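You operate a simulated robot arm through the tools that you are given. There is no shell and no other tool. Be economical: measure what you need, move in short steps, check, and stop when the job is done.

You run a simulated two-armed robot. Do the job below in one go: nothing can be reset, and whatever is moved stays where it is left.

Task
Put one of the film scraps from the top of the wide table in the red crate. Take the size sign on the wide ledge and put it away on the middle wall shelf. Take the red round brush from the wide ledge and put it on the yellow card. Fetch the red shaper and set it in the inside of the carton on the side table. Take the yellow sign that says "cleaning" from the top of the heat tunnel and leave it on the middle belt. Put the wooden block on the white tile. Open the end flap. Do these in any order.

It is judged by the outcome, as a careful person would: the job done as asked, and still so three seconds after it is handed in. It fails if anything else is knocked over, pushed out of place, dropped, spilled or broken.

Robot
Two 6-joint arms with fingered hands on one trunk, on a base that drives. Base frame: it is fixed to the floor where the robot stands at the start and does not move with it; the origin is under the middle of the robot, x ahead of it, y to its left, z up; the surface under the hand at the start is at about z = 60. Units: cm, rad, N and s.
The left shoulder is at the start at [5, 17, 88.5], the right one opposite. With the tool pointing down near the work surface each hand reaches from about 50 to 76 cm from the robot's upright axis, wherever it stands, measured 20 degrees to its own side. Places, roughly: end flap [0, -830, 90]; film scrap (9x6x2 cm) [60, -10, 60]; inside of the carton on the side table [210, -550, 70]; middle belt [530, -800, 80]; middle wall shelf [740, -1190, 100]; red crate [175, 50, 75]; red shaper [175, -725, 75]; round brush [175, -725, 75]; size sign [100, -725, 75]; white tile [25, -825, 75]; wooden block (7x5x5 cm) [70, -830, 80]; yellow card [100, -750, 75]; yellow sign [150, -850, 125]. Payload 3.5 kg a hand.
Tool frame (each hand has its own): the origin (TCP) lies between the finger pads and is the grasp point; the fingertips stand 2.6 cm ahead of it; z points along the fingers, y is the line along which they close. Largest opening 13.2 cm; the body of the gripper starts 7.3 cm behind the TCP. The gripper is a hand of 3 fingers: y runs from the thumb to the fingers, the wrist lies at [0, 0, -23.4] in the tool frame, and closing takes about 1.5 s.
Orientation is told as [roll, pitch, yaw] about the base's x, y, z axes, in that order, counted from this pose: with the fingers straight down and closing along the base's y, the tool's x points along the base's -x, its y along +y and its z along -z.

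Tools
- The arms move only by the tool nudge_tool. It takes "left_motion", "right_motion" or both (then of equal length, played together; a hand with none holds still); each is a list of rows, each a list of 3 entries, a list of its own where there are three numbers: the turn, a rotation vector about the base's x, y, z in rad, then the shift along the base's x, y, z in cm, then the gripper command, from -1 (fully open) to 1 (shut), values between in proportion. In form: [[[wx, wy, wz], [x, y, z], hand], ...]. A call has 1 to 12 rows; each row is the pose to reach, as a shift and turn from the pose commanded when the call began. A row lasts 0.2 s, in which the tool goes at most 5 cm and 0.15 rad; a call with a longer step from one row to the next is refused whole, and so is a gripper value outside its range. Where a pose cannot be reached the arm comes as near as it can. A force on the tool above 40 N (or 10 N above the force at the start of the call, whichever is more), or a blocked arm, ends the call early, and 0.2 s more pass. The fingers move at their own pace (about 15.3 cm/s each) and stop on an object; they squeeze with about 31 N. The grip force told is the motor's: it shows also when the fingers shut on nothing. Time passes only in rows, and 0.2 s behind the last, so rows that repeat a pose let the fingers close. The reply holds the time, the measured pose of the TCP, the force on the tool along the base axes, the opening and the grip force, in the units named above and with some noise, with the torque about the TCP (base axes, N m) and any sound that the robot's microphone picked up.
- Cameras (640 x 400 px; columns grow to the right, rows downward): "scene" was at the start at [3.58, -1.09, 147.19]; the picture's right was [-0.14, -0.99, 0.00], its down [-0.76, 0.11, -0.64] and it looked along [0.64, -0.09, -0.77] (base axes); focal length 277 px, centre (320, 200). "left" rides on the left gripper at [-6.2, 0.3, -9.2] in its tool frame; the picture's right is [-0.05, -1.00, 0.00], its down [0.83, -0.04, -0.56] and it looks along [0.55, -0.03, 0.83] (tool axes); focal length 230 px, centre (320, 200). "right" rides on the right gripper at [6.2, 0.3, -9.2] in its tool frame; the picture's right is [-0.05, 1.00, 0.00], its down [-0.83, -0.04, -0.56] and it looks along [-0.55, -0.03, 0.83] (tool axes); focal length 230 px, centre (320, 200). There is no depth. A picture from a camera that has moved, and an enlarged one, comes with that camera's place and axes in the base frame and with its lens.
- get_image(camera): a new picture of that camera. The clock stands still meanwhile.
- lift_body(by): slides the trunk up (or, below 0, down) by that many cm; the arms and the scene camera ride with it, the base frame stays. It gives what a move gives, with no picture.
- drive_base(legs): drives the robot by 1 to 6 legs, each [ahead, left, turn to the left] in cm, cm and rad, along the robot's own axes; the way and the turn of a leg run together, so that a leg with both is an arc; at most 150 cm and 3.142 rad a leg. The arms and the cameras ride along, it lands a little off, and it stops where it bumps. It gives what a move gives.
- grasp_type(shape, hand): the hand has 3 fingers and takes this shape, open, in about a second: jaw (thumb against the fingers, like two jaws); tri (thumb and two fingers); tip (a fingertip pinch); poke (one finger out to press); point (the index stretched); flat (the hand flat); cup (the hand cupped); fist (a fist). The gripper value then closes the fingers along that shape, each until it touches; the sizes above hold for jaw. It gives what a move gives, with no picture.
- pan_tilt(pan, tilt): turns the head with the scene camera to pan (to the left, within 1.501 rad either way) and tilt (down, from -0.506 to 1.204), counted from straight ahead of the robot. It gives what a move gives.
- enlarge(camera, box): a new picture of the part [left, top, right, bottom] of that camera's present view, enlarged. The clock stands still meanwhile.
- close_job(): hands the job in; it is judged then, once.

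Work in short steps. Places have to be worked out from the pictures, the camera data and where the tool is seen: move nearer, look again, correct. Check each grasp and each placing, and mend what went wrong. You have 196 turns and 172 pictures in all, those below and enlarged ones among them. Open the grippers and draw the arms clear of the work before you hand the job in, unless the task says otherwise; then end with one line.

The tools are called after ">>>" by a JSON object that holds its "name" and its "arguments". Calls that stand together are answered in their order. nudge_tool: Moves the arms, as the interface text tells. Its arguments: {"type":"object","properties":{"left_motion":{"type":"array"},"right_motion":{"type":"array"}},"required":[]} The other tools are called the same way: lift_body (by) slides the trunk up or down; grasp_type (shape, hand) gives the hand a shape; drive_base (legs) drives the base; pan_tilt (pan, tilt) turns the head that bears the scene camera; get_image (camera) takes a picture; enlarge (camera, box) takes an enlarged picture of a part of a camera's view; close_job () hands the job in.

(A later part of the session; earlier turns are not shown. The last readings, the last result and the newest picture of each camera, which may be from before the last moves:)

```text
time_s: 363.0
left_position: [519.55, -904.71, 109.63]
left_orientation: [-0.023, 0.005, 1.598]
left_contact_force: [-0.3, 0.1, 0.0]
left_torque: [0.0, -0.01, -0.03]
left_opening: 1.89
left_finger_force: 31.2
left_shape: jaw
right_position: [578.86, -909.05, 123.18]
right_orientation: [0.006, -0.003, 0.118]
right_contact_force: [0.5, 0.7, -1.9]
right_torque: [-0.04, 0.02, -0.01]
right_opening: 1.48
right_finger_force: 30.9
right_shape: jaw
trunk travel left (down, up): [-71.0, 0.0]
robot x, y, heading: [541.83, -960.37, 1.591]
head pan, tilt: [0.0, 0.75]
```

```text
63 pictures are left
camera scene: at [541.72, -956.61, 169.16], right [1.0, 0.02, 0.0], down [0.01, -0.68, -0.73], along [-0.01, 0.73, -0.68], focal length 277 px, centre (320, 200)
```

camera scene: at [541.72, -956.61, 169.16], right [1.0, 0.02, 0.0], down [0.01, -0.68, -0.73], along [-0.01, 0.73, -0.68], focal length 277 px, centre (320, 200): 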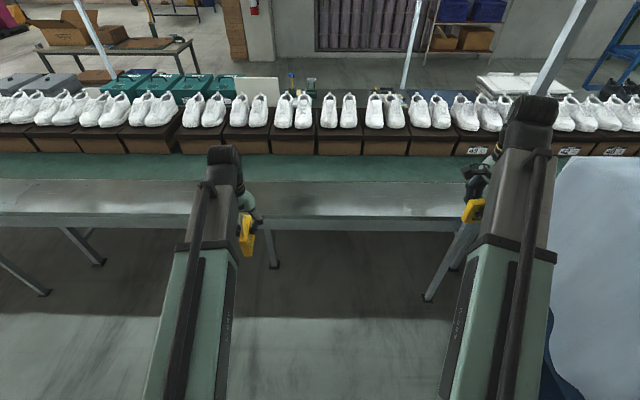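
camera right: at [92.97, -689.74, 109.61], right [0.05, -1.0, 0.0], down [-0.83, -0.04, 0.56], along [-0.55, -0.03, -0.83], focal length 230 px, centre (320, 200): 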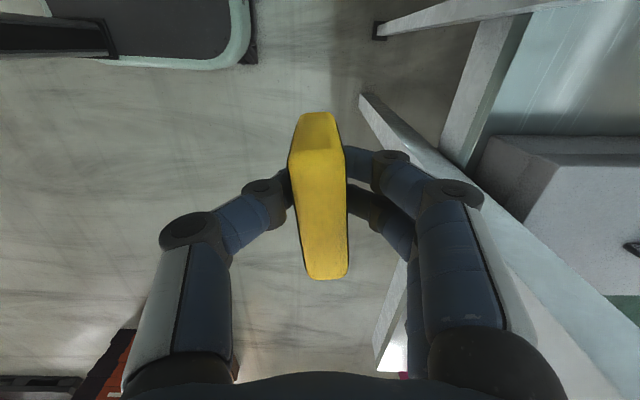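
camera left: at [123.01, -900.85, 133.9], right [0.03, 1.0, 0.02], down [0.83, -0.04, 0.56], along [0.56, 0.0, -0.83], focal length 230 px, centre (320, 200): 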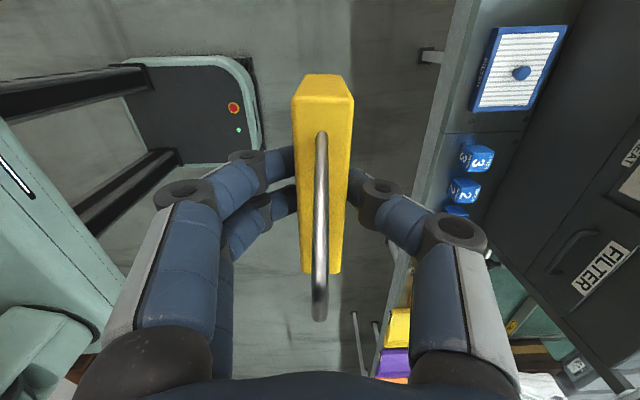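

Drive 56 cm ahead; the hand stays above the strip, then view from the left hand.

>>> {"name": "drive_base", "arguments": {"legs": [[56, 0, 0]]}}

>>> {"name": "get_image", "arguments": {"camera": "left"}}

>>> {"name": "get_image", "arguments": {"camera": "scene"}}

```text
time_s: 366.2
left_position: [518.65, -848.45, 109.55]
left_orientation: [-0.022, 0.007, 1.599]
left_contact_force: [-0.3, 0.0, -0.1]
left_torque: [-0.02, 0.01, -0.01]
left_opening: 1.87
left_finger_force: 31.4
left_shape: jaw
right_position: [577.88, -852.97, 123.21]
right_orientation: [0.003, -0.002, 0.118]
right_contact_force: [-0.2, -0.5, 0.0]
right_torque: [-0.02, 0.01, 0.03]
right_opening: 1.5
right_finger_force: 31.2
right_shape: jaw
trunk travel left (down, up): [-71.0, 0.0]
robot x, y, heading: [540.99, -905.07, 1.59]
head pan, tilt: [0.0, 0.75]
```

```text
62 pictures are left
camera left: at [517.88, -842.48, 118.82], right [1.0, 0.08, 0.02], down [0.05, -0.83, 0.56], along [0.06, -0.56, -0.83], focal length 230 px, centre (320, 200)
```

left: 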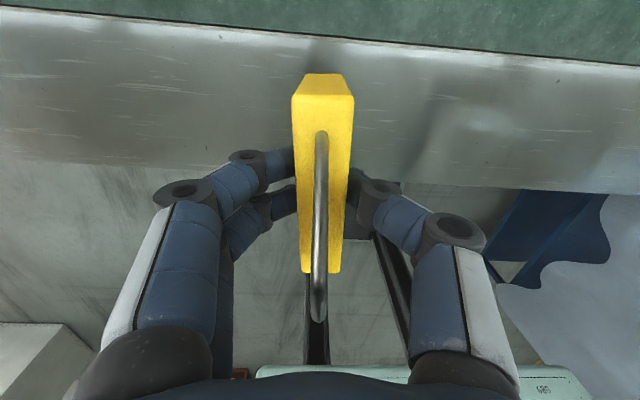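

```text
61 pictures are left
camera scene: at [540.75, -900.48, 169.16], right [1.0, 0.02, 0.0], down [0.01, -0.68, -0.73], along [-0.01, 0.73, -0.68], focal length 277 px, centre (320, 200)
```

scene: 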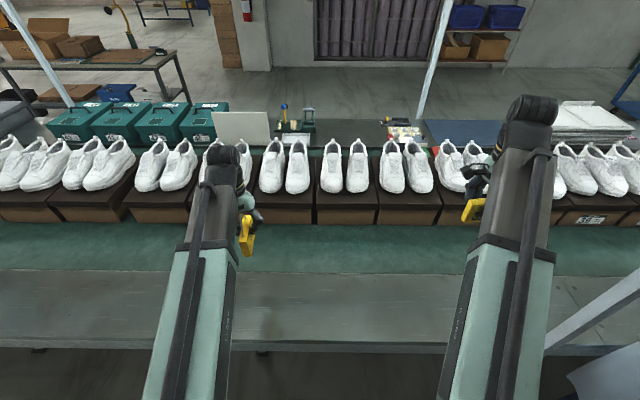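

The strip runs y≈-842…-818. I'll drive 8 cm closer, move the sign to y≈-830.5 and lower partway.

>>> {"name": "drive_base", "arguments": {"legs": [[8, 0, 0]]}}

>>> {"name": "nudge_tool", "arguments": {"left_motion": [[[0, 0, 0], [0, 4, 0], 1], [[0, 0, 0], [0, 8, -1], 1], [[0, 0, 0], [0, 10, -5], 1], [[0, 0, 0], [0, 10, -10], 1], [[0, 0, 0], [0, 10, -15], 1], [[0, 0, 0], [0, 10, -15], 1]]}}

>>> {"name": "get_image", "arguments": {"camera": "left"}}

>>> {"name": "get_image", "arguments": {"camera": "scene"}}

```text
time_s: 367.3
left_position: [518.43, -840.49, 109.54]
left_orientation: [-0.023, 0.008, 1.598]
left_contact_force: [-0.9, 0.2, -0.8]
left_torque: [-0.01, -0.04, 0.01]
left_opening: 1.92
left_finger_force: 30.9
left_shape: jaw
right_position: [577.82, -844.8, 123.12]
right_orientation: [0.005, -0.002, 0.116]
right_contact_force: [0.1, -0.3, -1.4]
right_torque: [-0.05, 0.0, -0.01]
right_opening: 1.49
right_finger_force: 31.2
right_shape: jaw
trunk travel left (down, up): [-71.0, 0.0]
robot x, y, heading: [540.61, -896.8, 1.587]
head pan, tilt: [0.0, 0.75]
```

```text
time_s: 368.7
left_position: [518.41, -830.43, 94.61]
left_orientation: [-0.023, 0.005, 1.598]
left_contact_force: [-0.1, 0.3, -1.2]
left_torque: [-0.02, 0.0, 0.04]
left_opening: 1.89
left_finger_force: 31.0
left_shape: jaw
right_position: [577.69, -845.01, 123.21]
right_orientation: [0.005, -0.003, 0.117]
right_contact_force: [-0.4, 0.3, -0.4]
right_torque: [0.02, 0.0, 0.0]
right_opening: 1.49
right_finger_force: 30.5
right_shape: jaw
trunk travel left (down, up): [-71.0, 0.0]
robot x, y, heading: [540.79, -896.69, 1.586]
head pan, tilt: [0.0, 0.75]
```

```text
60 pictures are left
camera left: at [517.73, -824.36, 103.9], right [1.0, 0.08, 0.02], down [0.05, -0.83, 0.56], along [0.06, -0.56, -0.83], focal length 230 px, centre (320, 200)
```

left: 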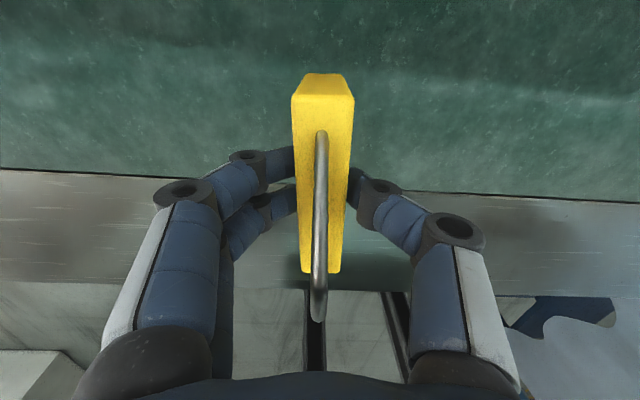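

```text
59 pictures are left
camera scene: at [540.63, -892.52, 169.16], right [1.0, 0.02, 0.0], down [0.01, -0.68, -0.73], along [-0.01, 0.73, -0.68], focal length 277 px, centre (320, 200)
```

scene: 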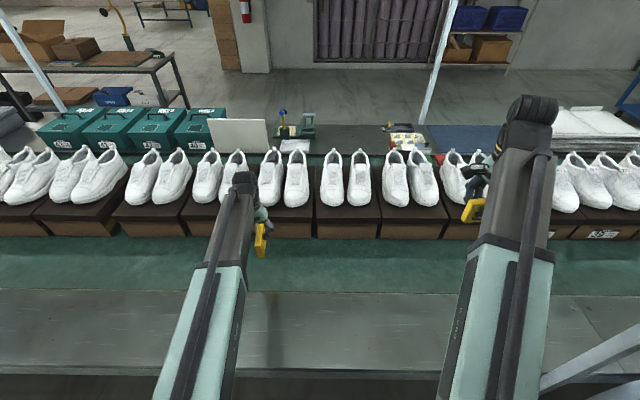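

Lower slowly until contact.

>>> {"name": "nudge_tool", "arguments": {"left_motion": [[[0, 0, 0], [0, 0, -4], 1], [[0, 0, 0], [0, 0, -8], 1], [[0, 0, 0], [0, 0, -10], 1], [[0, 0, 0], [0, 0, -11], 1], [[0, 0, 0], [0, 0, -11.7], 1], [[0, 0, 0], [0, 0, -12.3], 1], [[0, 0, 0], [0, 0, -12.3], 1]]}}

>>> {"name": "get_image", "arguments": {"camera": "left"}}

```text
time_s: 370.3
left_position: [518.43, -830.43, 82.25]
left_orientation: [-0.024, 0.006, 1.6]
left_contact_force: [0.0, -0.2, -0.7]
left_torque: [0.0, -0.01, 0.0]
left_opening: 1.91
left_finger_force: 30.9
left_shape: jaw
right_position: [577.75, -844.87, 123.2]
right_orientation: [0.004, -0.004, 0.116]
right_contact_force: [0.3, -0.5, -0.9]
right_torque: [0.01, 0.0, 0.01]
right_opening: 1.48
right_finger_force: 31.1
right_shape: jaw
trunk travel left (down, up): [-71.0, 0.0]
robot x, y, heading: [540.98, -896.98, 1.587]
head pan, tilt: [0.0, 0.75]
```

```text
58 pictures are left
camera left: at [517.74, -824.43, 91.57], right [1.0, 0.08, 0.02], down [0.05, -0.83, 0.56], along [0.06, -0.56, -0.83], focal length 230 px, centre (320, 200)
```

left: 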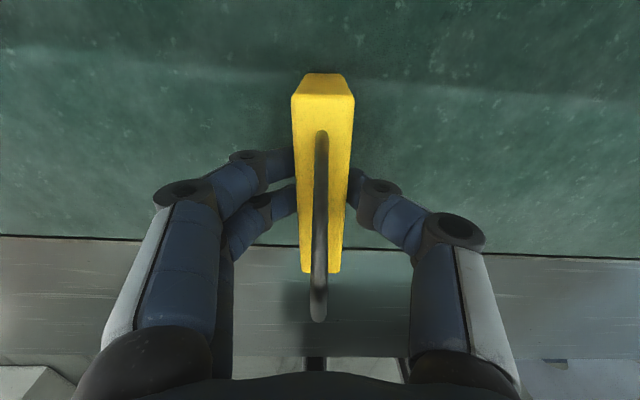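

Not touching yet; continue in small steps.

>>> {"name": "nudge_tool", "arguments": {"left_motion": [[[0, 0, 0], [0, 0, -0.4], 1], [[0, 0, 0], [0, 0, -0.7], 1], [[0, 0, 0], [0, 0, -1.0], 1], [[0, 0, 0], [0, 0, -1.3], 1], [[0, 0, 0], [0, 0, -1.3], 1]]}}

```text
time_s: 371.4
left_position: [518.5, -830.64, 81.76]
left_orientation: [-0.025, -0.004, 1.597]
left_contact_force: [2.8, -7.9, 24.6]
left_torque: [-0.12, -0.03, 0.0]
left_opening: 2.02
left_finger_force: 31.2
left_shape: jaw
right_position: [577.75, -845.11, 123.29]
right_orientation: [0.006, -0.004, 0.117]
right_contact_force: [0.0, 0.4, -1.1]
right_torque: [0.01, 0.05, 0.01]
right_opening: 1.51
right_finger_force: 31.3
right_shape: jaw
trunk travel left (down, up): [-71.0, 0.0]
robot x, y, heading: [540.82, -897.06, 1.588]
head pan, tilt: [0.0, 0.75]
stopped in row 5 (left hand): the force on the tool passed its limit at 41 N (the readings are from after the stop); the commanded pose is now the measured one
```

Touching. Relax slightly, open evenly, and rise.

>>> {"name": "nudge_tool", "arguments": {"left_motion": [[[0, 0, 0], [0, 0, 0.25], 1], [[0, 0, 0], [0, 0, 0.25], 0.7], [[0, 0, 0], [0, 0, 0.25], 0.3], [[0, 0, 0], [0, 0, 0.25], 0], [[0, 0, 0], [0, 0, 0.25], -0.2], [[0, 0, 0], [0, 0, 0.25], -0.2], [[0, 0, 0], [0, 0, 3], -0.2], [[0, 0, 0], [0, 0, 7], -0.2], [[0, 0, 0], [0, 0, 12], -0.2], [[0, 0, 0], [0, 0, 17], -0.2], [[0, 0, 0], [0, 0, 22], -0.2], [[0, 0, 0], [0, 0, 24], -0.2]]}}

>>> {"name": "get_image", "arguments": {"camera": "left"}}

```text
time_s: 374.0
left_position: [518.4, -830.43, 105.42]
left_orientation: [-0.026, 0.001, 1.599]
left_contact_force: [0.4, 0.6, -1.5]
left_torque: [-0.01, 0.0, 0.0]
left_opening: 7.87
left_finger_force: 0.1
left_shape: jaw
right_position: [577.84, -844.95, 123.25]
right_orientation: [0.005, -0.003, 0.117]
right_contact_force: [-0.2, -0.3, -0.5]
right_torque: [0.02, -0.03, -0.04]
right_opening: 1.5
right_finger_force: 30.9
right_shape: jaw
trunk travel left (down, up): [-71.0, 0.0]
robot x, y, heading: [540.68, -896.24, 1.588]
head pan, tilt: [0.0, 0.75]
```

```text
57 pictures are left
camera left: at [517.79, -824.38, 114.67], right [1.0, 0.08, 0.02], down [0.05, -0.83, 0.56], along [0.06, -0.55, -0.83], focal length 230 px, centre (320, 200)
```

left: 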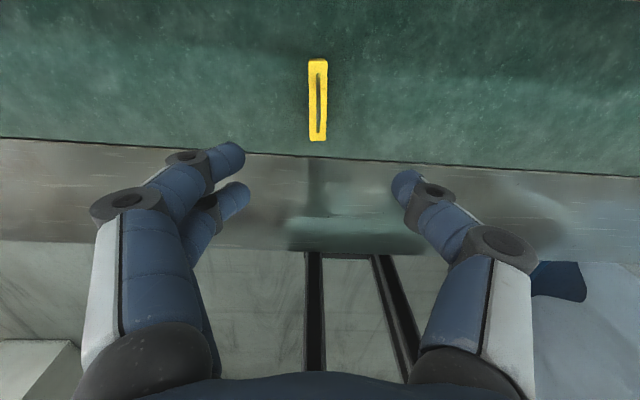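

The cleaning sign stands on the middle belt. Back off and look toward the wall shelves.

>>> {"name": "nudge_tool", "arguments": {"left_motion": [[[0, 0, 0], [0, -4, 2], -0.2], [[0, 0, 0], [0, -8, 4], -0.2], [[0, 0, 0], [0, -8, 4], -0.2]]}}

>>> {"name": "drive_base", "arguments": {"legs": [[-70, 0, 0], [0, 0, -1.58]]}}

>>> {"name": "pan_tilt", "arguments": {"pan": -0.75, "tilt": 0.3}}

>>> {"name": "get_image", "arguments": {"camera": "scene"}}

```text
time_s: 374.8
left_position: [518.42, -838.55, 109.45]
left_orientation: [-0.025, -0.001, 1.599]
left_contact_force: [0.6, -0.1, 1.2]
left_torque: [-0.01, 0.0, 0.0]
left_opening: 7.87
left_finger_force: 0.0
left_shape: jaw
right_position: [577.67, -845.05, 123.12]
right_orientation: [0.004, -0.004, 0.117]
right_contact_force: [0.5, -0.1, -1.4]
right_torque: [0.0, -0.05, 0.01]
right_opening: 1.5
right_finger_force: 30.8
right_shape: jaw
trunk travel left (down, up): [-71.0, 0.0]
robot x, y, heading: [540.44, -897.17, 1.588]
head pan, tilt: [0.0, 0.75]
```

```text
time_s: 382.5
left_position: [600.56, -945.28, 109.46]
left_orientation: [-0.023, 0.0, 0.016]
left_contact_force: [-0.6, 0.5, 0.0]
left_torque: [0.0, 0.03, -0.01]
left_opening: 7.86
left_finger_force: 0.0
left_shape: jaw
right_position: [593.26, -1004.69, 123.16]
right_orientation: [0.005, -0.003, -1.465]
right_contact_force: [0.2, -1.0, -1.2]
right_torque: [0.08, 0.02, -0.02]
right_opening: 1.49
right_finger_force: 30.9
right_shape: jaw
trunk travel left (down, up): [-71.0, 0.0]
robot x, y, heading: [541.94, -966.96, 0.009]
head pan, tilt: [0.0, 0.75]
```

```text
time_s: 383.6
left_position: [600.67, -945.27, 109.34]
left_orientation: [-0.025, 0.0, 0.014]
left_contact_force: [-0.1, 0.1, -0.3]
left_torque: [0.0, 0.01, -0.03]
left_opening: 7.87
left_finger_force: 0.0
left_shape: jaw
right_position: [593.23, -1004.55, 123.19]
right_orientation: [0.005, -0.004, -1.466]
right_contact_force: [0.6, 0.9, -1.5]
right_torque: [0.03, -0.03, -0.02]
right_opening: 1.49
right_finger_force: 31.3
right_shape: jaw
trunk travel left (down, up): [-71.0, 0.0]
robot x, y, heading: [541.56, -966.92, 0.006]
head pan, tilt: [-0.75, 0.3]
```

```text
56 pictures are left
camera scene: at [544.77, -973.28, 173.19], right [-0.68, -0.74, 0.0], down [-0.22, 0.2, -0.96], along [0.7, -0.65, -0.3], focal length 277 px, centre (320, 200)
```

scene: 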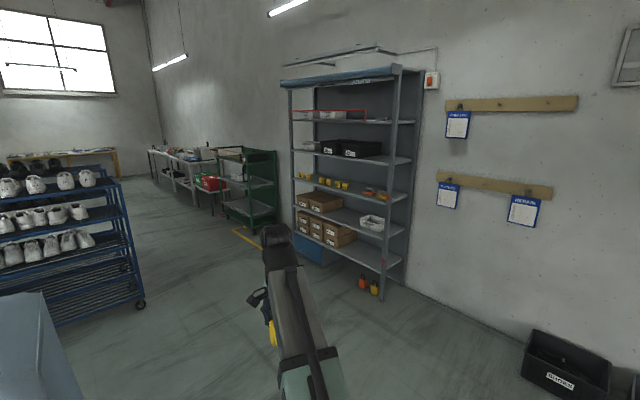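

Zoom on the wall rack.

>>> {"name": "enlarge", "arguments": {"camera": "scene", "box": [270, 60, 430, 300]}}

```text
1.67 times, centred on (350, 180) of scene
camera zoom: at [544.77, -973.28, 173.19], right [-0.68, -0.74, 0.0], down [-0.22, 0.2, -0.96], along [0.7, -0.65, -0.3], focal length 462 px, centre (270, 233)
```

zoom: 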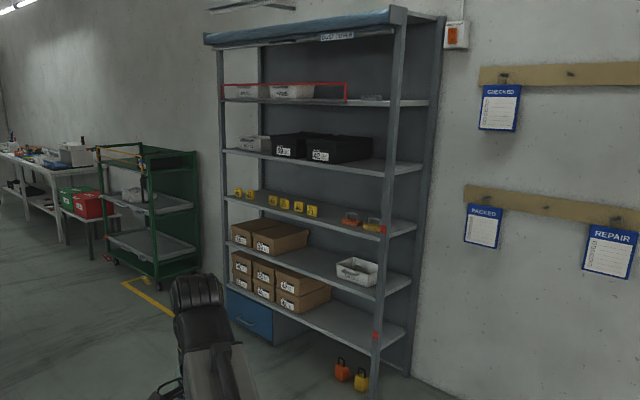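

The rack's middle shelf (z≈101) already holds size signs; there's a free gap near x≈712 at its front (y≈-1175). Drive to face it with the right hand.

>>> {"name": "drive_base", "arguments": {"legs": [[100, -45, 0], [92, -38, 0], [0, 0, -1.575]]}}

>>> {"name": "nudge_tool", "arguments": {"right_motion": [[[0, 0, 0.14], [0, 0, -1], 1], [[0, 0, 0.28], [0, 0, -2], 1], [[0, 0, 0.42], [0, 0, -3], 1], [[0, 0, 0.56], [0, 0, -4], 1], [[0, 0, 0.7], [0, 0, -4], 1], [[0, 0, 0.84], [0, 0, -4], 1], [[0, 0, 0.98], [0, 0, -4], 1], [[0, 0, 1.12], [0, 0, -4], 1], [[0, 0, 1.26], [0, 0, -4], 1], [[0, 0, 1.4], [0, 0, -4], 1], [[0, 0, 1.47], [0, 0, -4], 1], [[0, 0, 1.47], [0, 0, -4], 1]]}}

>>> {"name": "pan_tilt", "arguments": {"pan": -0.1, "tilt": 0.4}}

>>> {"name": "get_image", "arguments": {"camera": "scene"}}

```text
time_s: 386.2
left_position: [631.0, -958.74, 109.36]
left_orientation: [-0.019, 0.034, 0.039]
left_contact_force: [-5.6, 3.4, 0.0]
left_torque: [-0.12, -0.15, 0.37]
left_opening: 7.98
left_finger_force: 0.1
left_shape: jaw
right_position: [624.79, -1018.25, 123.18]
right_orientation: [0.006, -0.003, -1.464]
right_contact_force: [-0.4, 1.0, -1.5]
right_torque: [0.06, 0.0, 0.0]
right_opening: 1.5
right_finger_force: 31.0
right_shape: jaw
trunk travel left (down, up): [-71.0, 0.0]
robot x, y, heading: [573.51, -980.88, 0.006]
head pan, tilt: [-0.75, 0.3]
stopped in leg 1: the force on the tool passed its limit at 106 N (the readings are from after the stop); the commanded pose is now the measured one
```

```text
time_s: 388.8
left_position: [630.99, -958.72, 109.53]
left_orientation: [-0.02, 0.034, 0.036]
left_contact_force: [-9.7, 3.5, 0.0]
left_torque: [-0.11, -0.34, 0.66]
left_opening: 7.95
left_finger_force: 0.0
left_shape: jaw
right_position: [624.76, -1018.21, 119.3]
right_orientation: [0.002, -0.005, 0.009]
right_contact_force: [0.2, 0.3, -1.5]
right_torque: [-0.04, 0.0, 0.04]
right_opening: 1.49
right_finger_force: 30.9
right_shape: jaw
trunk travel left (down, up): [-71.0, 0.0]
robot x, y, heading: [573.61, -980.75, 0.009]
head pan, tilt: [-0.75, 0.3]
```

```text
time_s: 389.8
left_position: [630.89, -958.69, 109.43]
left_orientation: [-0.021, 0.033, 0.036]
left_contact_force: [-9.6, 3.7, 0.3]
left_torque: [-0.16, -0.33, 0.72]
left_opening: 7.94
left_finger_force: 0.1
left_shape: jaw
right_position: [624.81, -1018.15, 119.29]
right_orientation: [0.004, -0.003, 0.007]
right_contact_force: [0.3, 0.7, -1.0]
right_torque: [0.0, -0.01, 0.03]
right_opening: 1.48
right_finger_force: 30.9
right_shape: jaw
trunk travel left (down, up): [-71.0, 0.0]
robot x, y, heading: [572.95, -980.82, 0.01]
head pan, tilt: [-0.099, 0.4]
```

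```text
54 pictures are left
camera scene: at [578.47, -981.56, 172.28], right [-0.09, -1.0, 0.0], down [-0.39, 0.04, -0.92], along [0.92, -0.09, -0.39], focal length 277 px, centre (320, 200)
```

scene: 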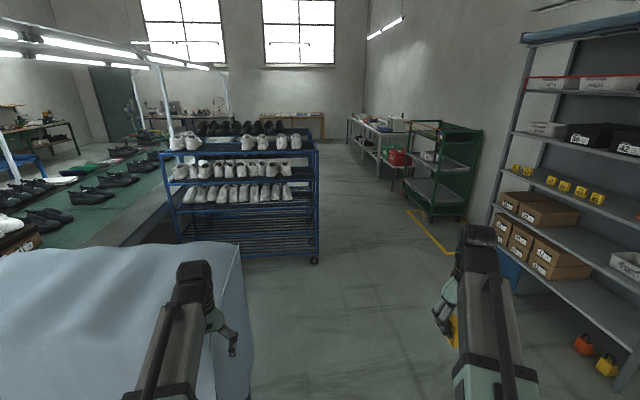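

The left hand touched the sheet-covered cart (its corner still computes to the same place, so it didn't shift noticeably). Back off, strafe clear of it, then proceed.

>>> {"name": "drive_base", "arguments": {"legs": [[-15, 0, 0], [0, -72, 0]]}}

>>> {"name": "nudge_tool", "arguments": {"left_motion": [[[0, 0, 0], [-4, -3, 3], 0], [[0, 0, 0], [-7, -6, 6], 0], [[0, 0, 0], [-7, -6, 6], 0]]}}

>>> {"name": "get_image", "arguments": {"camera": "scene"}}

```text
time_s: 394.7
left_position: [616.46, -1030.5, 109.43]
left_orientation: [-0.019, 0.033, 0.033]
left_contact_force: [0.0, -0.1, 0.5]
left_torque: [0.0, 0.01, -0.01]
left_opening: 7.88
left_finger_force: 0.0
left_shape: jaw
right_position: [610.03, -1089.88, 119.19]
right_orientation: [0.006, -0.003, 0.0]
right_contact_force: [0.4, 0.0, -1.0]
right_torque: [0.0, 0.02, -0.01]
right_opening: 1.5
right_finger_force: 31.0
right_shape: jaw
trunk travel left (down, up): [-71.0, 0.0]
robot x, y, heading: [558.47, -1051.73, 0.008]
head pan, tilt: [-0.099, 0.4]
```

```text
refused: row 1 steps farther than a row can; nothing moved
```

```text
53 pictures are left
camera scene: at [564.0, -1053.11, 172.27], right [-0.1, -1.0, 0.0], down [-0.39, 0.04, -0.92], along [0.92, -0.09, -0.39], focal length 277 px, centre (320, 200)
```

scene: 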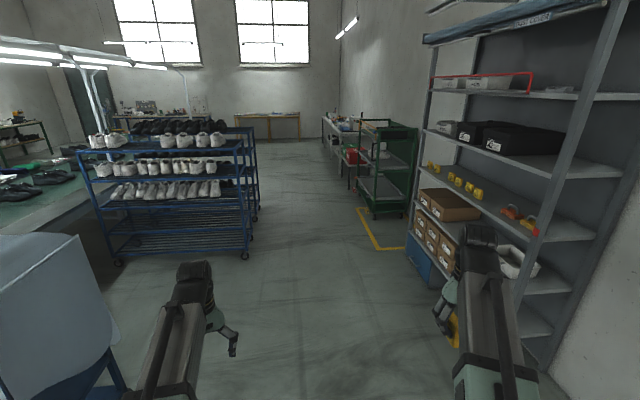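

Clear now. Drive on to x≈733 and turn to face the rack.

>>> {"name": "drive_base", "arguments": {"legs": [[90, 0, 0], [85, 0, 0], [0, 0, -1.58]]}}

>>> {"name": "pan_tilt", "arguments": {"pan": -0.2, "tilt": 0.5}}

>>> {"name": "get_image", "arguments": {"camera": "scene"}}

```text
time_s: 407.4
left_position: [756.91, -1108.4, 109.29]
left_orientation: [-0.02, 0.033, -1.527]
left_contact_force: [0.3, -0.5, -0.1]
left_torque: [0.0, 0.03, 0.01]
left_opening: 7.89
left_finger_force: 0.2
left_shape: jaw
right_position: [697.44, -1102.58, 119.23]
right_orientation: [0.006, -0.003, -1.557]
right_contact_force: [-0.2, -0.8, -0.6]
right_torque: [0.0, 0.02, 0.0]
right_opening: 1.47
right_finger_force: 31.2
right_shape: jaw
trunk travel left (down, up): [-71.0, 0.0]
robot x, y, heading: [734.65, -1050.57, -1.553]
head pan, tilt: [-0.099, 0.4]
```

```text
time_s: 408.1
left_position: [756.97, -1108.34, 109.34]
left_orientation: [-0.021, 0.034, -1.528]
left_contact_force: [-0.2, 0.1, -0.4]
left_torque: [-0.01, 0.03, -0.01]
left_opening: 7.89
left_finger_force: 0.0
left_shape: jaw
right_position: [697.52, -1102.59, 119.13]
right_orientation: [0.006, -0.004, -1.558]
right_contact_force: [-0.1, 0.8, -0.9]
right_torque: [0.0, 0.0, 0.0]
right_opening: 1.51
right_finger_force: 31.4
right_shape: jaw
trunk travel left (down, up): [-71.0, 0.0]
robot x, y, heading: [734.93, -1051.03, -1.556]
head pan, tilt: [-0.201, 0.499]
```

```text
52 pictures are left
camera scene: at [732.77, -1055.88, 171.36], right [-0.98, 0.18, 0.0], down [0.09, 0.47, -0.88], along [-0.16, -0.86, -0.48], focal length 277 px, centre (320, 200)
```

scene: 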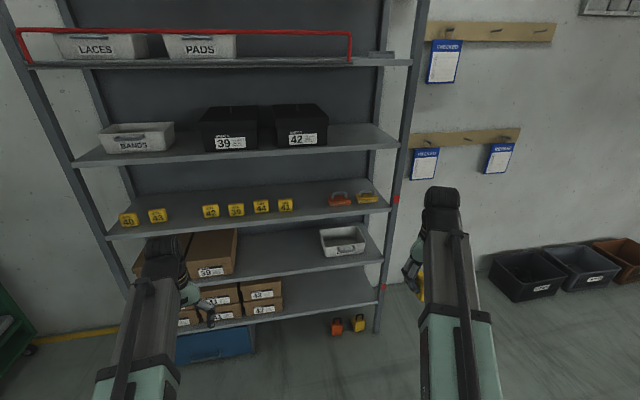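

Zoom in on the middle shelf.

>>> {"name": "enlarge", "arguments": {"camera": "scene", "box": [90, 110, 426, 320]}}

```text
1.90 times, centred on (258, 215) of scene
camera zoom: at [732.77, -1055.88, 171.36], right [-0.98, 0.18, 0.0], down [0.09, 0.47, -0.88], along [-0.16, -0.86, -0.48], focal length 528 px, centre (438, 171)
```

zoom: 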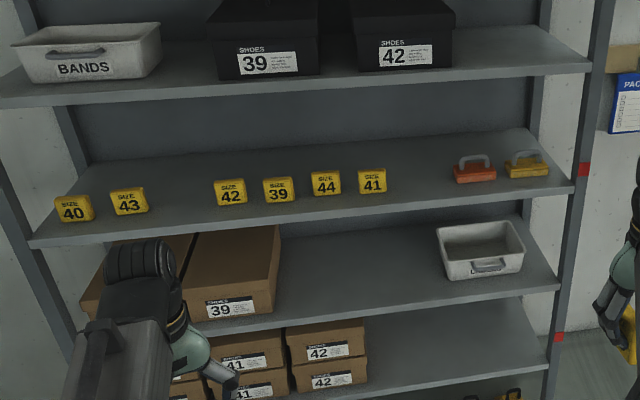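

Plan: place at the gap x≈715, y≈-1180, shelf z≈97; the upper shelf's underside is ~128, so I'll tilt the right hand 0.5 rad so its wrist stays outside. First tilt and shift in free space, left hand pulled back.

>>> {"name": "nudge_tool", "arguments": {"right_motion": [[[-0.1, 0, 0], [3, 0, -2], 1], [[-0.2, 0, 0], [6, 0, -4], 1], [[-0.3, 0, 0], [9, 0, -6], 1], [[-0.4, 0, 0], [12, 0, -8], 1], [[-0.5, 0, 0], [15, 0, -10], 1], [[-0.5, 0, 0], [17.5, 0, -12], 1], [[-0.5, 0, 0], [17.5, 0, -13], 1], [[-0.5, 0, 0], [17.5, 0, -13], 1]], "left_motion": [[[0, 0, 0], [1, 2, 0], 0], [[0, 0, 0], [2, 4, 0], 0], [[0, 0, 0], [3, 6, 0], 0], [[0, 0, 0], [4, 8, 0], 0], [[0, 0, 0], [5, 9, 0], 0], [[0, 0, 0], [5, 9, 0], 0], [[0, 0, 0], [5, 9, 0], 0], [[0, 0, 0], [5, 9, 0], 0]]}}

>>> {"name": "drive_base", "arguments": {"legs": [[52, 0, 0]]}}

>>> {"name": "get_image", "arguments": {"camera": "right"}}

>>> {"name": "get_image", "arguments": {"camera": "scene"}}

```text
time_s: 409.9
left_position: [761.87, -1099.32, 109.41]
left_orientation: [-0.021, 0.034, -1.527]
left_contact_force: [0.4, -0.2, 0.8]
left_torque: [0.03, -0.03, -0.01]
left_opening: 6.67
left_finger_force: 0.0
left_shape: jaw
right_position: [714.39, -1109.39, 107.3]
right_orientation: [-0.003, -0.502, -1.555]
right_contact_force: [0.6, 0.5, -1.8]
right_torque: [0.03, 0.0, 0.02]
right_opening: 1.48
right_finger_force: 31.4
right_shape: jaw
right hand out of reach, approached as far as the arm can: row 4, 5, 6, 7, 8
trunk travel left (down, up): [-71.0, 0.0]
robot x, y, heading: [734.58, -1050.89, -1.557]
head pan, tilt: [-0.201, 0.499]
```

```text
time_s: 412.9
left_position: [762.53, -1151.44, 109.34]
left_orientation: [-0.021, 0.033, -1.527]
left_contact_force: [-0.1, -1.0, -0.5]
left_torque: [0.0, -0.03, -0.02]
left_opening: 6.65
left_finger_force: 0.1
left_shape: jaw
right_position: [715.08, -1161.51, 107.31]
right_orientation: [-0.005, -0.5, -1.554]
right_contact_force: [0.1, -0.3, -2.0]
right_torque: [0.01, 0.01, 0.0]
right_opening: 1.51
right_finger_force: 31.4
right_shape: jaw
trunk travel left (down, up): [-71.0, 0.0]
robot x, y, heading: [735.3, -1102.88, -1.558]
head pan, tilt: [-0.201, 0.499]
```

```text
50 pictures are left
camera right: at [715.26, -1151.73, 112.33], right [1.0, -0.03, 0.02], down [-0.03, -0.46, 0.89], along [-0.02, -0.89, -0.46], focal length 230 px, centre (320, 200)
```

right: 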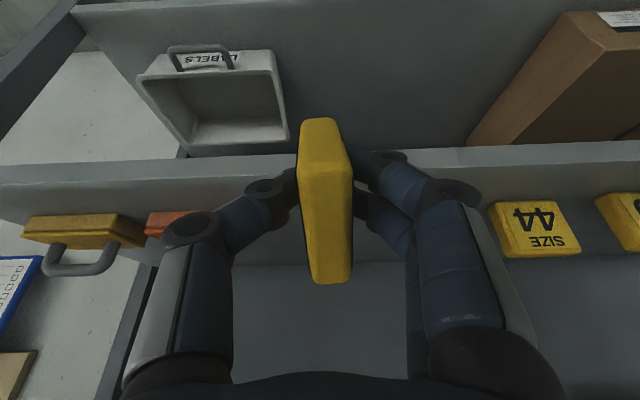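

```text
49 pictures are left
camera scene: at [733.51, -1108.05, 171.35], right [-0.98, 0.19, 0.0], down [0.09, 0.47, -0.88], along [-0.16, -0.86, -0.48], focal length 277 px, centre (320, 200)
```

scene: 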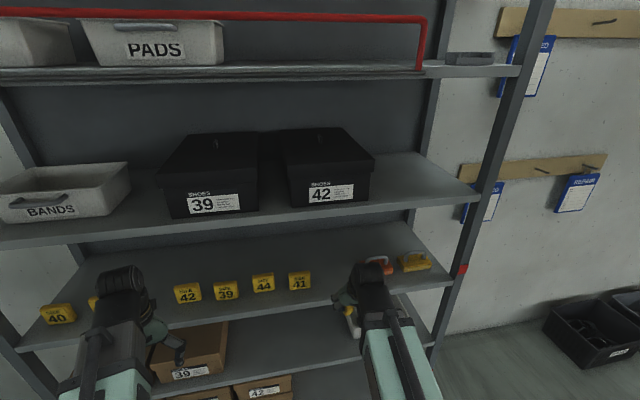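

Shelf top is at z≈96.5 and the gap centre x≈713.5. Lower to z≈103.5, then move in to y≈-1180.

>>> {"name": "nudge_tool", "arguments": {"right_motion": [[[0, 0, 0], [-0.7, 0, -2], 1], [[0, 0, 0], [-1.3, 0, -3.8], 1], [[0, 0, 0], [-1.3, -4, -3.8], 1], [[0, 0, 0], [-1.3, -8, -3.8], 1], [[0, 0, 0], [-1.3, -12, -3.8], 1], [[0, 0, 0], [-1.3, -15, -3.8], 1], [[0, 0, 0], [-1.3, -17, -3.8], 1], [[0, 0, 0], [-1.3, -18.6, -3.8], 1], [[0, 0, 0], [-1.3, -18.6, -3.8], 1]]}}

>>> {"name": "get_image", "arguments": {"camera": "right"}}

>>> {"name": "enlarge", "arguments": {"camera": "scene", "box": [250, 190, 490, 340]}}

```text
time_s: 413.8
left_position: [762.69, -1151.29, 109.35]
left_orientation: [-0.022, 0.031, -1.527]
left_contact_force: [-0.2, -1.0, -1.2]
left_torque: [0.04, 0.01, -0.01]
left_opening: 6.66
left_finger_force: 0.1
left_shape: jaw
right_position: [713.81, -1166.8, 103.67]
right_orientation: [-0.006, -0.499, -1.556]
right_contact_force: [1.2, 14.1, 15.5]
right_torque: [0.09, -0.13, 0.11]
right_opening: 1.78
right_finger_force: 31.0
right_shape: jaw
trunk travel left (down, up): [-71.0, 0.0]
robot x, y, heading: [735.71, -1103.11, -1.559]
head pan, tilt: [-0.201, 0.499]
stopped in row 4 (right hand): the force on the tool passed its limit at 45 N (the readings are from after the stop); the commanded pose is now the measured one
```

```text
48 pictures are left
camera right: at [713.97, -1157.15, 108.9], right [1.0, -0.03, 0.02], down [-0.03, -0.46, 0.89], along [-0.02, -0.89, -0.46], focal length 230 px, centre (320, 200)
```

right: 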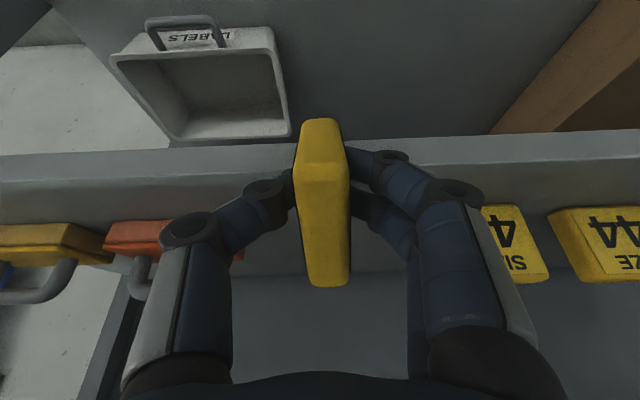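

```text
2.67 times, centred on (370, 265) of scene
camera zoom: at [733.53, -1107.73, 171.39], right [-0.98, 0.19, 0.0], down [0.09, 0.47, -0.88], along [-0.16, -0.86, -0.48], focal length 739 px, centre (187, 27)
```

zoom: 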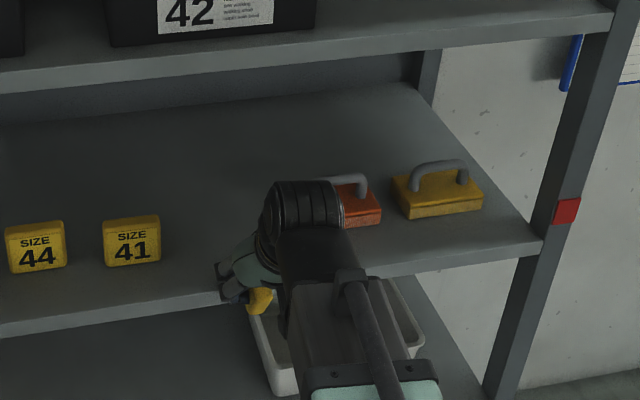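

The shelf top is really about z≈101 (the sign met its front edge). Back off, raise, tilt a bit more, then enter at z≈109.5.

>>> {"name": "nudge_tool", "arguments": {"right_motion": [[[0, 0, 0], [0, 3, 0], 1], [[-0.05, 0, 0], [0, 4, 3], 1], [[-0.1, 0, 0], [0, 4, 6], 1], [[-0.1, 0, 0], [0, 1, 6], 1], [[-0.1, 0, 0], [0, -2, 6], 1], [[-0.1, 0, 0], [0, -5, 6], 1], [[-0.1, 0, 0], [0, -7.5, 6], 1], [[-0.1, 0, 0], [0, -9.4, 6], 1], [[-0.1, 0, 0], [0, -9.4, 6], 1]]}}

>>> {"name": "get_image", "arguments": {"camera": "right"}}

>>> {"name": "enlarge", "arguments": {"camera": "scene", "box": [250, 190, 490, 340]}}

```text
time_s: 415.8
left_position: [762.6, -1151.53, 109.35]
left_orientation: [-0.022, 0.033, -1.526]
left_contact_force: [-0.4, 0.6, -0.3]
left_torque: [-0.03, 0.01, 0.04]
left_opening: 6.7
left_finger_force: 0.0
left_shape: jaw
right_position: [713.78, -1176.41, 109.52]
right_orientation: [-0.004, -0.6, -1.556]
right_contact_force: [0.5, 0.2, -2.2]
right_torque: [0.04, 0.01, -0.01]
right_opening: 1.75
right_finger_force: 30.9
right_shape: jaw
trunk travel left (down, up): [-71.0, 0.0]
robot x, y, heading: [735.5, -1103.15, -1.553]
head pan, tilt: [-0.201, 0.499]
```

```text
46 pictures are left
camera right: at [713.95, -1166.25, 113.74], right [1.0, -0.03, 0.03], down [-0.03, -0.37, 0.93], along [-0.02, -0.93, -0.37], focal length 230 px, centre (320, 200)
```

right: 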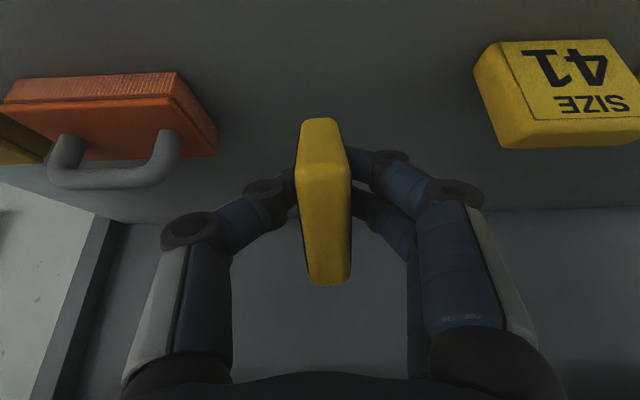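

```text
2.67 times, centred on (370, 265) of scene
camera zoom: at [733.5, -1107.91, 171.36], right [-0.98, 0.19, 0.0], down [0.09, 0.47, -0.88], along [-0.16, -0.86, -0.48], focal length 739 px, centre (187, 27)
```

zoom: 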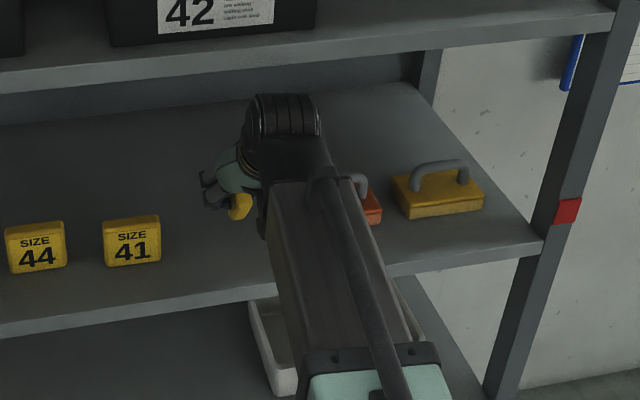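

The sign is over the shelf in the gap. Lower gently to contact and let it pivot flat.

>>> {"name": "nudge_tool", "arguments": {"right_motion": [[[0, 0, 0], [0, 0, -1], 1], [[0, 0, 0], [0, 0, -1.8], 1], [[0, 0, 0], [0, 0, -2.3], 1], [[0, 0, 0], [0, 0, -2.8], 1], [[0, 0, 0], [0, 0, -3.3], 1], [[0, 0, 0], [0, 0, -3.7], 1], [[0, 0, 0], [0, 0, -4.1], 1]]}}

>>> {"name": "get_image", "arguments": {"camera": "right"}}

```text
time_s: 417.4
left_position: [762.59, -1151.5, 109.37]
left_orientation: [-0.022, 0.033, -1.528]
left_contact_force: [-0.1, -0.6, -0.3]
left_torque: [0.02, 0.02, 0.03]
left_opening: 6.66
left_finger_force: 0.1
left_shape: jaw
right_position: [713.82, -1176.49, 105.51]
right_orientation: [-0.006, -0.598, -1.554]
right_contact_force: [-0.8, -0.5, -1.2]
right_torque: [-0.03, 0.01, 0.0]
right_opening: 1.73
right_finger_force: 30.7
right_shape: jaw
trunk travel left (down, up): [-71.0, 0.0]
robot x, y, heading: [735.33, -1103.39, -1.559]
head pan, tilt: [-0.201, 0.499]
```

```text
44 pictures are left
camera right: at [713.98, -1166.26, 109.63], right [1.0, -0.03, 0.03], down [-0.03, -0.37, 0.93], along [-0.02, -0.93, -0.37], focal length 230 px, centre (320, 200)
```

right: 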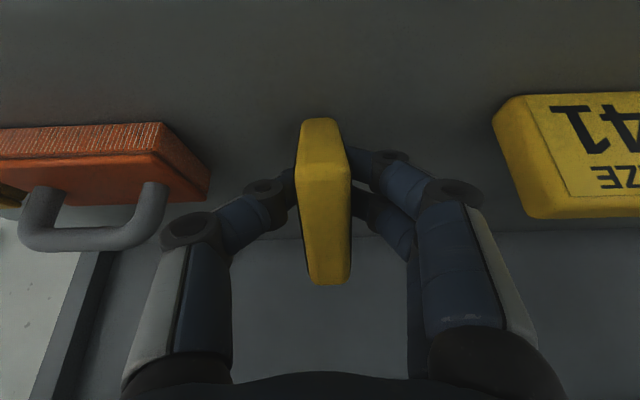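

No contact yet; continue in small steps.

>>> {"name": "nudge_tool", "arguments": {"right_motion": [[[0, 0, 0], [0, 0, -0.5], 1], [[0, 0, 0], [0, 0, -1.0], 1], [[0, 0, 0], [0, 0, -1.5], 1], [[0, 0, 0], [0, 0, -2.0], 1], [[0, 0, 0], [0, 0, -2.5], 1], [[0, 0, 0], [0, 0, -2.9], 1], [[0, 0, 0], [0, 0, -3.2], 1]]}}

>>> {"name": "get_image", "arguments": {"camera": "right"}}

```text
time_s: 418.1
left_position: [762.68, -1151.18, 109.36]
left_orientation: [-0.021, 0.034, -1.527]
left_contact_force: [-0.8, -0.9, -1.1]
left_torque: [0.06, -0.03, -0.01]
left_opening: 6.67
left_finger_force: 0.1
left_shape: jaw
right_position: [713.73, -1176.63, 105.27]
right_orientation: [-0.007, -0.621, -1.555]
right_contact_force: [1.6, 1.0, 18.8]
right_torque: [0.1, -0.18, -0.01]
right_opening: 1.79
right_finger_force: 30.7
right_shape: jaw
trunk travel left (down, up): [-71.0, 0.0]
robot x, y, heading: [735.45, -1102.66, -1.557]
head pan, tilt: [-0.201, 0.499]
stopped in row 3 (right hand): the force on the tool passed its limit at 44 N (the readings are from after the stop); the commanded pose is now the measured one
```

```text
43 pictures are left
camera right: at [713.95, -1166.51, 109.17], right [1.0, -0.03, 0.02], down [-0.03, -0.35, 0.93], along [-0.02, -0.94, -0.35], focal length 230 px, centre (320, 200)
```

right: 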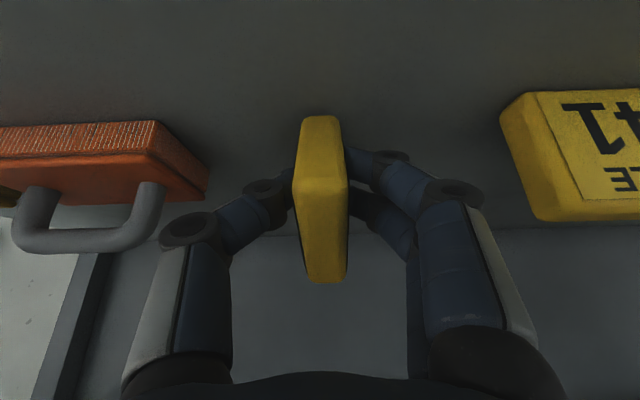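

The near corner rests on the shelf. I'll unload a little and open only slightly, so it rocks back onto its base guided by the pads.

>>> {"name": "nudge_tool", "arguments": {"right_motion": [[[0, 0, 0], [0, 0, 0.2], 1], [[0, 0, 0], [0, 0, 0.2], 0.72], [[0, 0, 0], [0, 0, 0.2], 0.68], [[0, 0, 0], [0, 0, 0.2], 0.66], [[0, 0, 0], [0, 0, 0.2], 0.64], [[0, 0, 0], [0, 0, 0.2], 0.62], [[0, 0, 0], [0, 0, 0.2], 0.6], [[0, 0, 0], [0, 0, 0.2], 0.6]]}}

>>> {"name": "get_image", "arguments": {"camera": "right"}}

```text
time_s: 419.9
left_position: [762.61, -1151.42, 109.38]
left_orientation: [-0.02, 0.033, -1.527]
left_contact_force: [0.4, -0.4, 0.4]
left_torque: [0.01, -0.01, 0.0]
left_opening: 6.67
left_finger_force: 0.1
left_shape: jaw
right_position: [713.72, -1176.64, 105.16]
right_orientation: [-0.006, -0.614, -1.556]
right_contact_force: [-0.3, 0.1, -0.2]
right_torque: [0.01, -0.02, 0.01]
right_opening: 2.62
right_finger_force: 0.0
right_shape: jaw
trunk travel left (down, up): [-71.0, 0.0]
robot x, y, heading: [735.56, -1102.96, -1.556]
head pan, tilt: [-0.201, 0.499]
```

```text
42 pictures are left
camera right: at [713.91, -1166.48, 109.14], right [1.0, -0.03, 0.02], down [-0.03, -0.36, 0.93], along [-0.02, -0.93, -0.36], focal length 230 px, centre (320, 200)
```

right: 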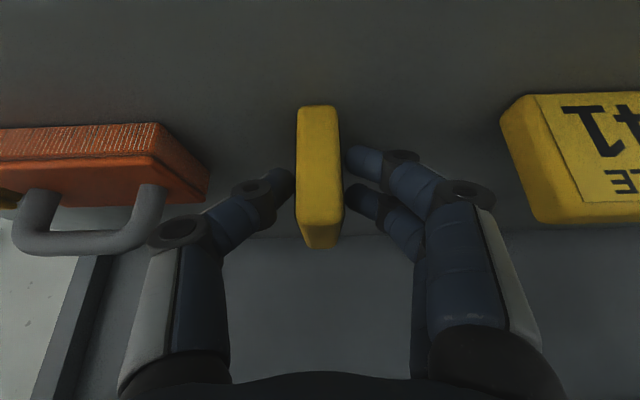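

The sign settled upright. Open a bit more and withdraw straight back.

>>> {"name": "nudge_tool", "arguments": {"right_motion": [[[0, 0, 0], [0, 0, 0], 0.4], [[0, 0, 0], [0, 0, 0], 0.35], [[0, 0, 0], [0, 2, 0.5], 0.35], [[0, 0, 0], [0, 5, 1], 0.35], [[0, 0, 0], [0, 9, 1.5], 0.35], [[0, 0, 0], [0, 13, 2], 0.35], [[0, 0, 0], [0, 16, 2], 0.35]]}}

>>> {"name": "drive_base", "arguments": {"legs": [[-52, 0, 0]]}}

>>> {"name": "enlarge", "arguments": {"camera": "scene", "box": [90, 110, 426, 320]}}

```text
time_s: 421.5
left_position: [762.63, -1151.57, 109.34]
left_orientation: [-0.022, 0.032, -1.527]
left_contact_force: [1.0, 0.8, 0.9]
left_torque: [0.0, 0.0, -0.01]
left_opening: 6.67
left_finger_force: 0.1
left_shape: jaw
right_position: [713.52, -1163.68, 107.05]
right_orientation: [-0.005, -0.615, -1.557]
right_contact_force: [0.8, -0.5, 0.3]
right_torque: [0.0, -0.03, 0.02]
right_opening: 4.24
right_finger_force: 0.0
right_shape: jaw
right hand out of reach, approached as far as the arm can: row 7
trunk travel left (down, up): [-71.0, 0.0]
robot x, y, heading: [735.66, -1103.04, -1.557]
head pan, tilt: [-0.201, 0.499]
```

```text
time_s: 424.6
left_position: [761.85, -1099.49, 109.44]
left_orientation: [-0.019, 0.034, -1.531]
left_contact_force: [0.0, 1.0, -0.8]
left_torque: [-0.01, 0.0, 0.03]
left_opening: 6.67
left_finger_force: 0.0
left_shape: jaw
right_position: [712.6, -1111.33, 107.17]
right_orientation: [-0.005, -0.614, -1.561]
right_contact_force: [0.3, 0.1, -0.4]
right_torque: [-0.03, 0.01, 0.01]
right_opening: 4.23
right_finger_force: 0.1
right_shape: jaw
trunk travel left (down, up): [-71.0, 0.0]
robot x, y, heading: [734.76, -1051.04, -1.56]
head pan, tilt: [-0.201, 0.499]
```

```text
1.90 times, centred on (258, 215) of scene
camera zoom: at [732.9, -1055.77, 171.36], right [-0.98, 0.19, 0.0], down [0.09, 0.47, -0.88], along [-0.17, -0.86, -0.48], focal length 528 px, centre (438, 171)
```

zoom: 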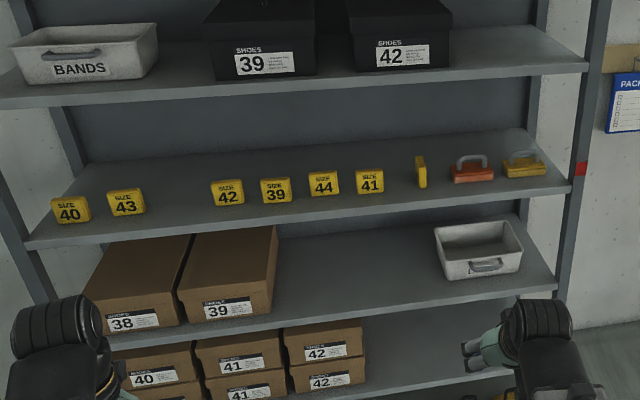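

The size sign stands on the middle shelf. Level the right hand and drive back west along the rear aisle to the belt end.

>>> {"name": "nudge_tool", "arguments": {"right_motion": [[[0.12, 0, 0], [0, 0, 2], 0], [[0.24, 0, 0], [0, 0, 4], 0], [[0.36, 0, 0], [0, 0, 6], 0], [[0.48, 0, 0], [0, 0, 7], 0], [[0.61, 0, 0], [0, 0, 7], 0], [[0.61, 0, 0], [0, 0, 7], 0]]}}

>>> {"name": "drive_base", "arguments": {"legs": [[0, 0, -1.58], [130, 0, 0], [100, -62, 0], [150, 0, 0], [150, 0, 0], [150, 0, 0]]}}

>>> {"name": "pan_tilt", "arguments": {"pan": -1.2, "tilt": 0.5}}

>>> {"name": "get_image", "arguments": {"camera": "scene"}}

```text
time_s: 426.0
left_position: [761.74, -1099.48, 109.32]
left_orientation: [-0.022, 0.034, -1.533]
left_contact_force: [1.0, 0.4, -0.4]
left_torque: [0.04, 0.02, 0.04]
left_opening: 6.67
left_finger_force: 0.0
left_shape: jaw
right_position: [712.64, -1111.46, 114.07]
right_orientation: [-0.001, -0.001, -1.562]
right_contact_force: [0.7, 0.4, -0.4]
right_torque: [0.0, -0.02, 0.0]
right_opening: 6.52
right_finger_force: 0.1
right_shape: jaw
trunk travel left (down, up): [-71.0, 0.0]
robot x, y, heading: [734.48, -1051.33, -1.556]
head pan, tilt: [-0.201, 0.499]
```

```text
time_s: 463.0
left_position: [4.66, -1016.94, 109.3]
left_orientation: [-0.021, 0.034, -3.111]
left_contact_force: [-0.3, -0.8, 0.3]
left_torque: [-0.01, -0.01, 0.0]
left_opening: 6.65
left_finger_force: 0.1
left_shape: jaw
right_position: [-6.7, -967.67, 114.16]
right_orientation: [0.0, -0.001, 3.143]
right_contact_force: [0.6, -0.4, -0.3]
right_torque: [-0.01, -0.01, 0.01]
right_opening: 6.53
right_finger_force: 0.0
right_shape: jaw
trunk travel left (down, up): [-71.0, 0.0]
robot x, y, heading: [53.44, -989.99, 3.141]
head pan, tilt: [-0.201, 0.499]
```

```text
time_s: 464.3
left_position: [4.8, -1016.82, 109.29]
left_orientation: [-0.021, 0.033, -3.112]
left_contact_force: [0.5, -0.6, -0.4]
left_torque: [0.01, 0.0, 0.02]
left_opening: 6.66
left_finger_force: 0.0
left_shape: jaw
right_position: [-6.77, -967.79, 114.06]
right_orientation: [-0.001, -0.004, 3.141]
right_contact_force: [-0.1, -0.8, 0.4]
right_torque: [0.03, -0.03, 0.01]
right_opening: 6.53
right_finger_force: 0.1
right_shape: jaw
trunk travel left (down, up): [-71.0, 0.0]
robot x, y, heading: [53.58, -990.24, 3.14]
head pan, tilt: [-1.201, 0.499]
```

```text
40 pictures are left
camera scene: at [54.23, -981.81, 171.36], right [0.93, 0.36, 0.0], down [0.17, -0.45, -0.88], along [-0.32, 0.82, -0.48], focal length 277 px, centre (320, 200)
```

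scene: 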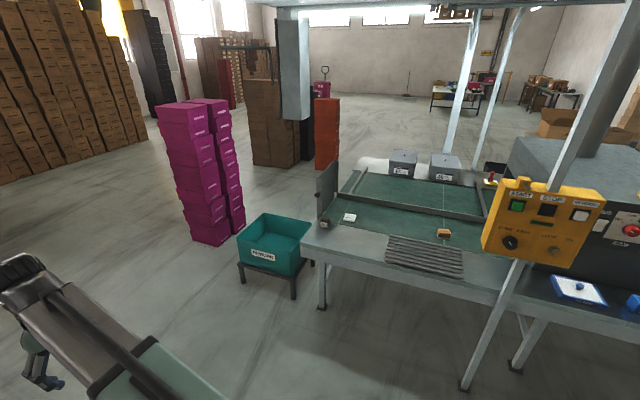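

Zoom in on the belt end.

>>> {"name": "enlarge", "arguments": {"camera": "scene", "box": [290, 140, 482, 260]}}

```text
3.33 times, centred on (386, 200) of scene
camera zoom: at [54.23, -981.81, 171.36], right [0.93, 0.36, 0.0], down [0.17, -0.45, -0.88], along [-0.32, 0.82, -0.48], focal length 924 px, centre (100, 200)
```

zoom: 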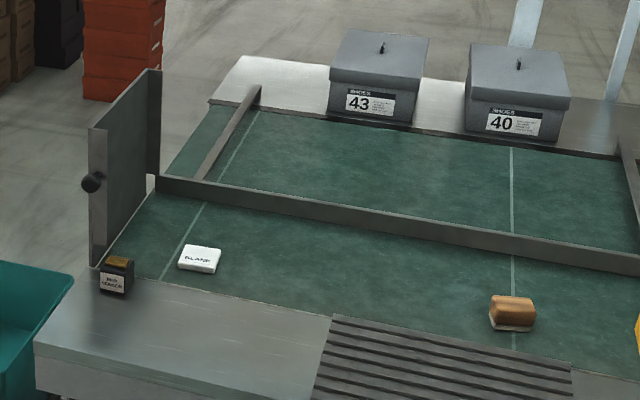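

The flap is a door in the plane x≈-1.5, hinged at its far edge (y≈-804), knob on the outside near edge (y≈-841, z≈92). First the block at (72.7,-834), then the tile at (17.4,-835). Turn and approach with the right arm.

>>> {"name": "drive_base", "arguments": {"legs": [[0, 0, -1.57], [0, 8, 0], [72, 0, 0]]}}

>>> {"name": "get_image", "arguments": {"camera": "right"}}

>>> {"name": "pan_tilt", "arguments": {"pan": 0.0, "tilt": 0.7}}

>>> {"name": "get_image", "arguments": {"camera": "scene"}}

```text
time_s: 472.7
left_position: [18.47, -870.27, 109.33]
left_orientation: [-0.021, 0.033, 1.605]
left_contact_force: [0.2, 0.3, 0.6]
left_torque: [0.03, -0.02, -0.02]
left_opening: 6.68
left_finger_force: 0.0
left_shape: jaw
right_position: [67.68, -858.69, 113.93]
right_orientation: [-0.001, -0.002, 1.575]
right_contact_force: [-0.6, 0.2, 0.4]
right_torque: [0.0, 0.01, -0.05]
right_opening: 6.54
right_finger_force: 0.1
right_shape: jaw
trunk travel left (down, up): [-71.0, 0.0]
robot x, y, heading: [45.41, -919.3, 1.575]
head pan, tilt: [-1.201, 0.499]
```

```text
38 pictures are left
camera right: at [67.31, -864.88, 123.3], right [-1.0, 0.05, 0.0], down [0.04, 0.83, 0.56], along [0.03, 0.56, -0.83], focal length 230 px, centre (320, 200)
```

right: 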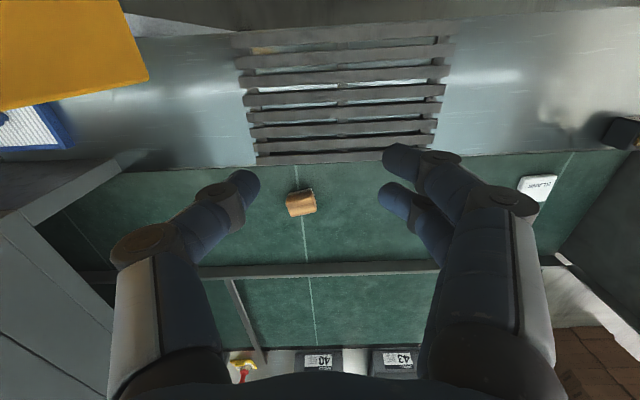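

```text
time_s: 474.1
left_position: [18.43, -870.41, 109.47]
left_orientation: [-0.02, 0.034, 1.604]
left_contact_force: [-0.2, -0.2, -0.1]
left_torque: [0.01, 0.0, -0.01]
left_opening: 6.65
left_finger_force: 0.1
left_shape: jaw
right_position: [67.76, -858.64, 114.07]
right_orientation: [-0.001, -0.004, 1.574]
right_contact_force: [-0.7, 0.6, -0.2]
right_torque: [0.0, 0.0, 0.02]
right_opening: 6.52
right_finger_force: 0.0
right_shape: jaw
trunk travel left (down, up): [-71.0, 0.0]
robot x, y, heading: [45.06, -919.14, 1.574]
head pan, tilt: [0.0, 0.7]
```

```text
37 pictures are left
camera scene: at [45.25, -914.57, 169.59], right [1.0, 0.0, 0.0], down [0.0, -0.64, -0.77], along [0.0, 0.77, -0.64], focal length 277 px, centre (320, 200)
```

scene: 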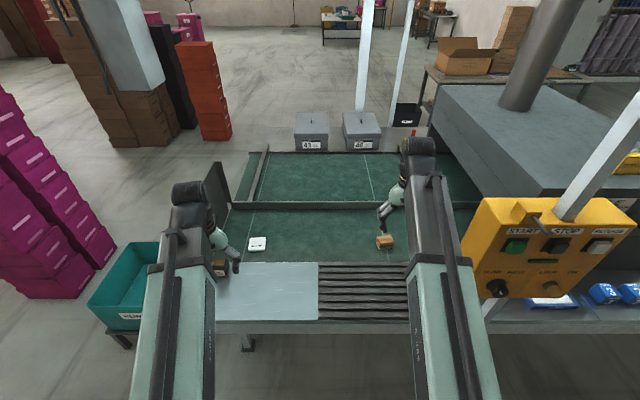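

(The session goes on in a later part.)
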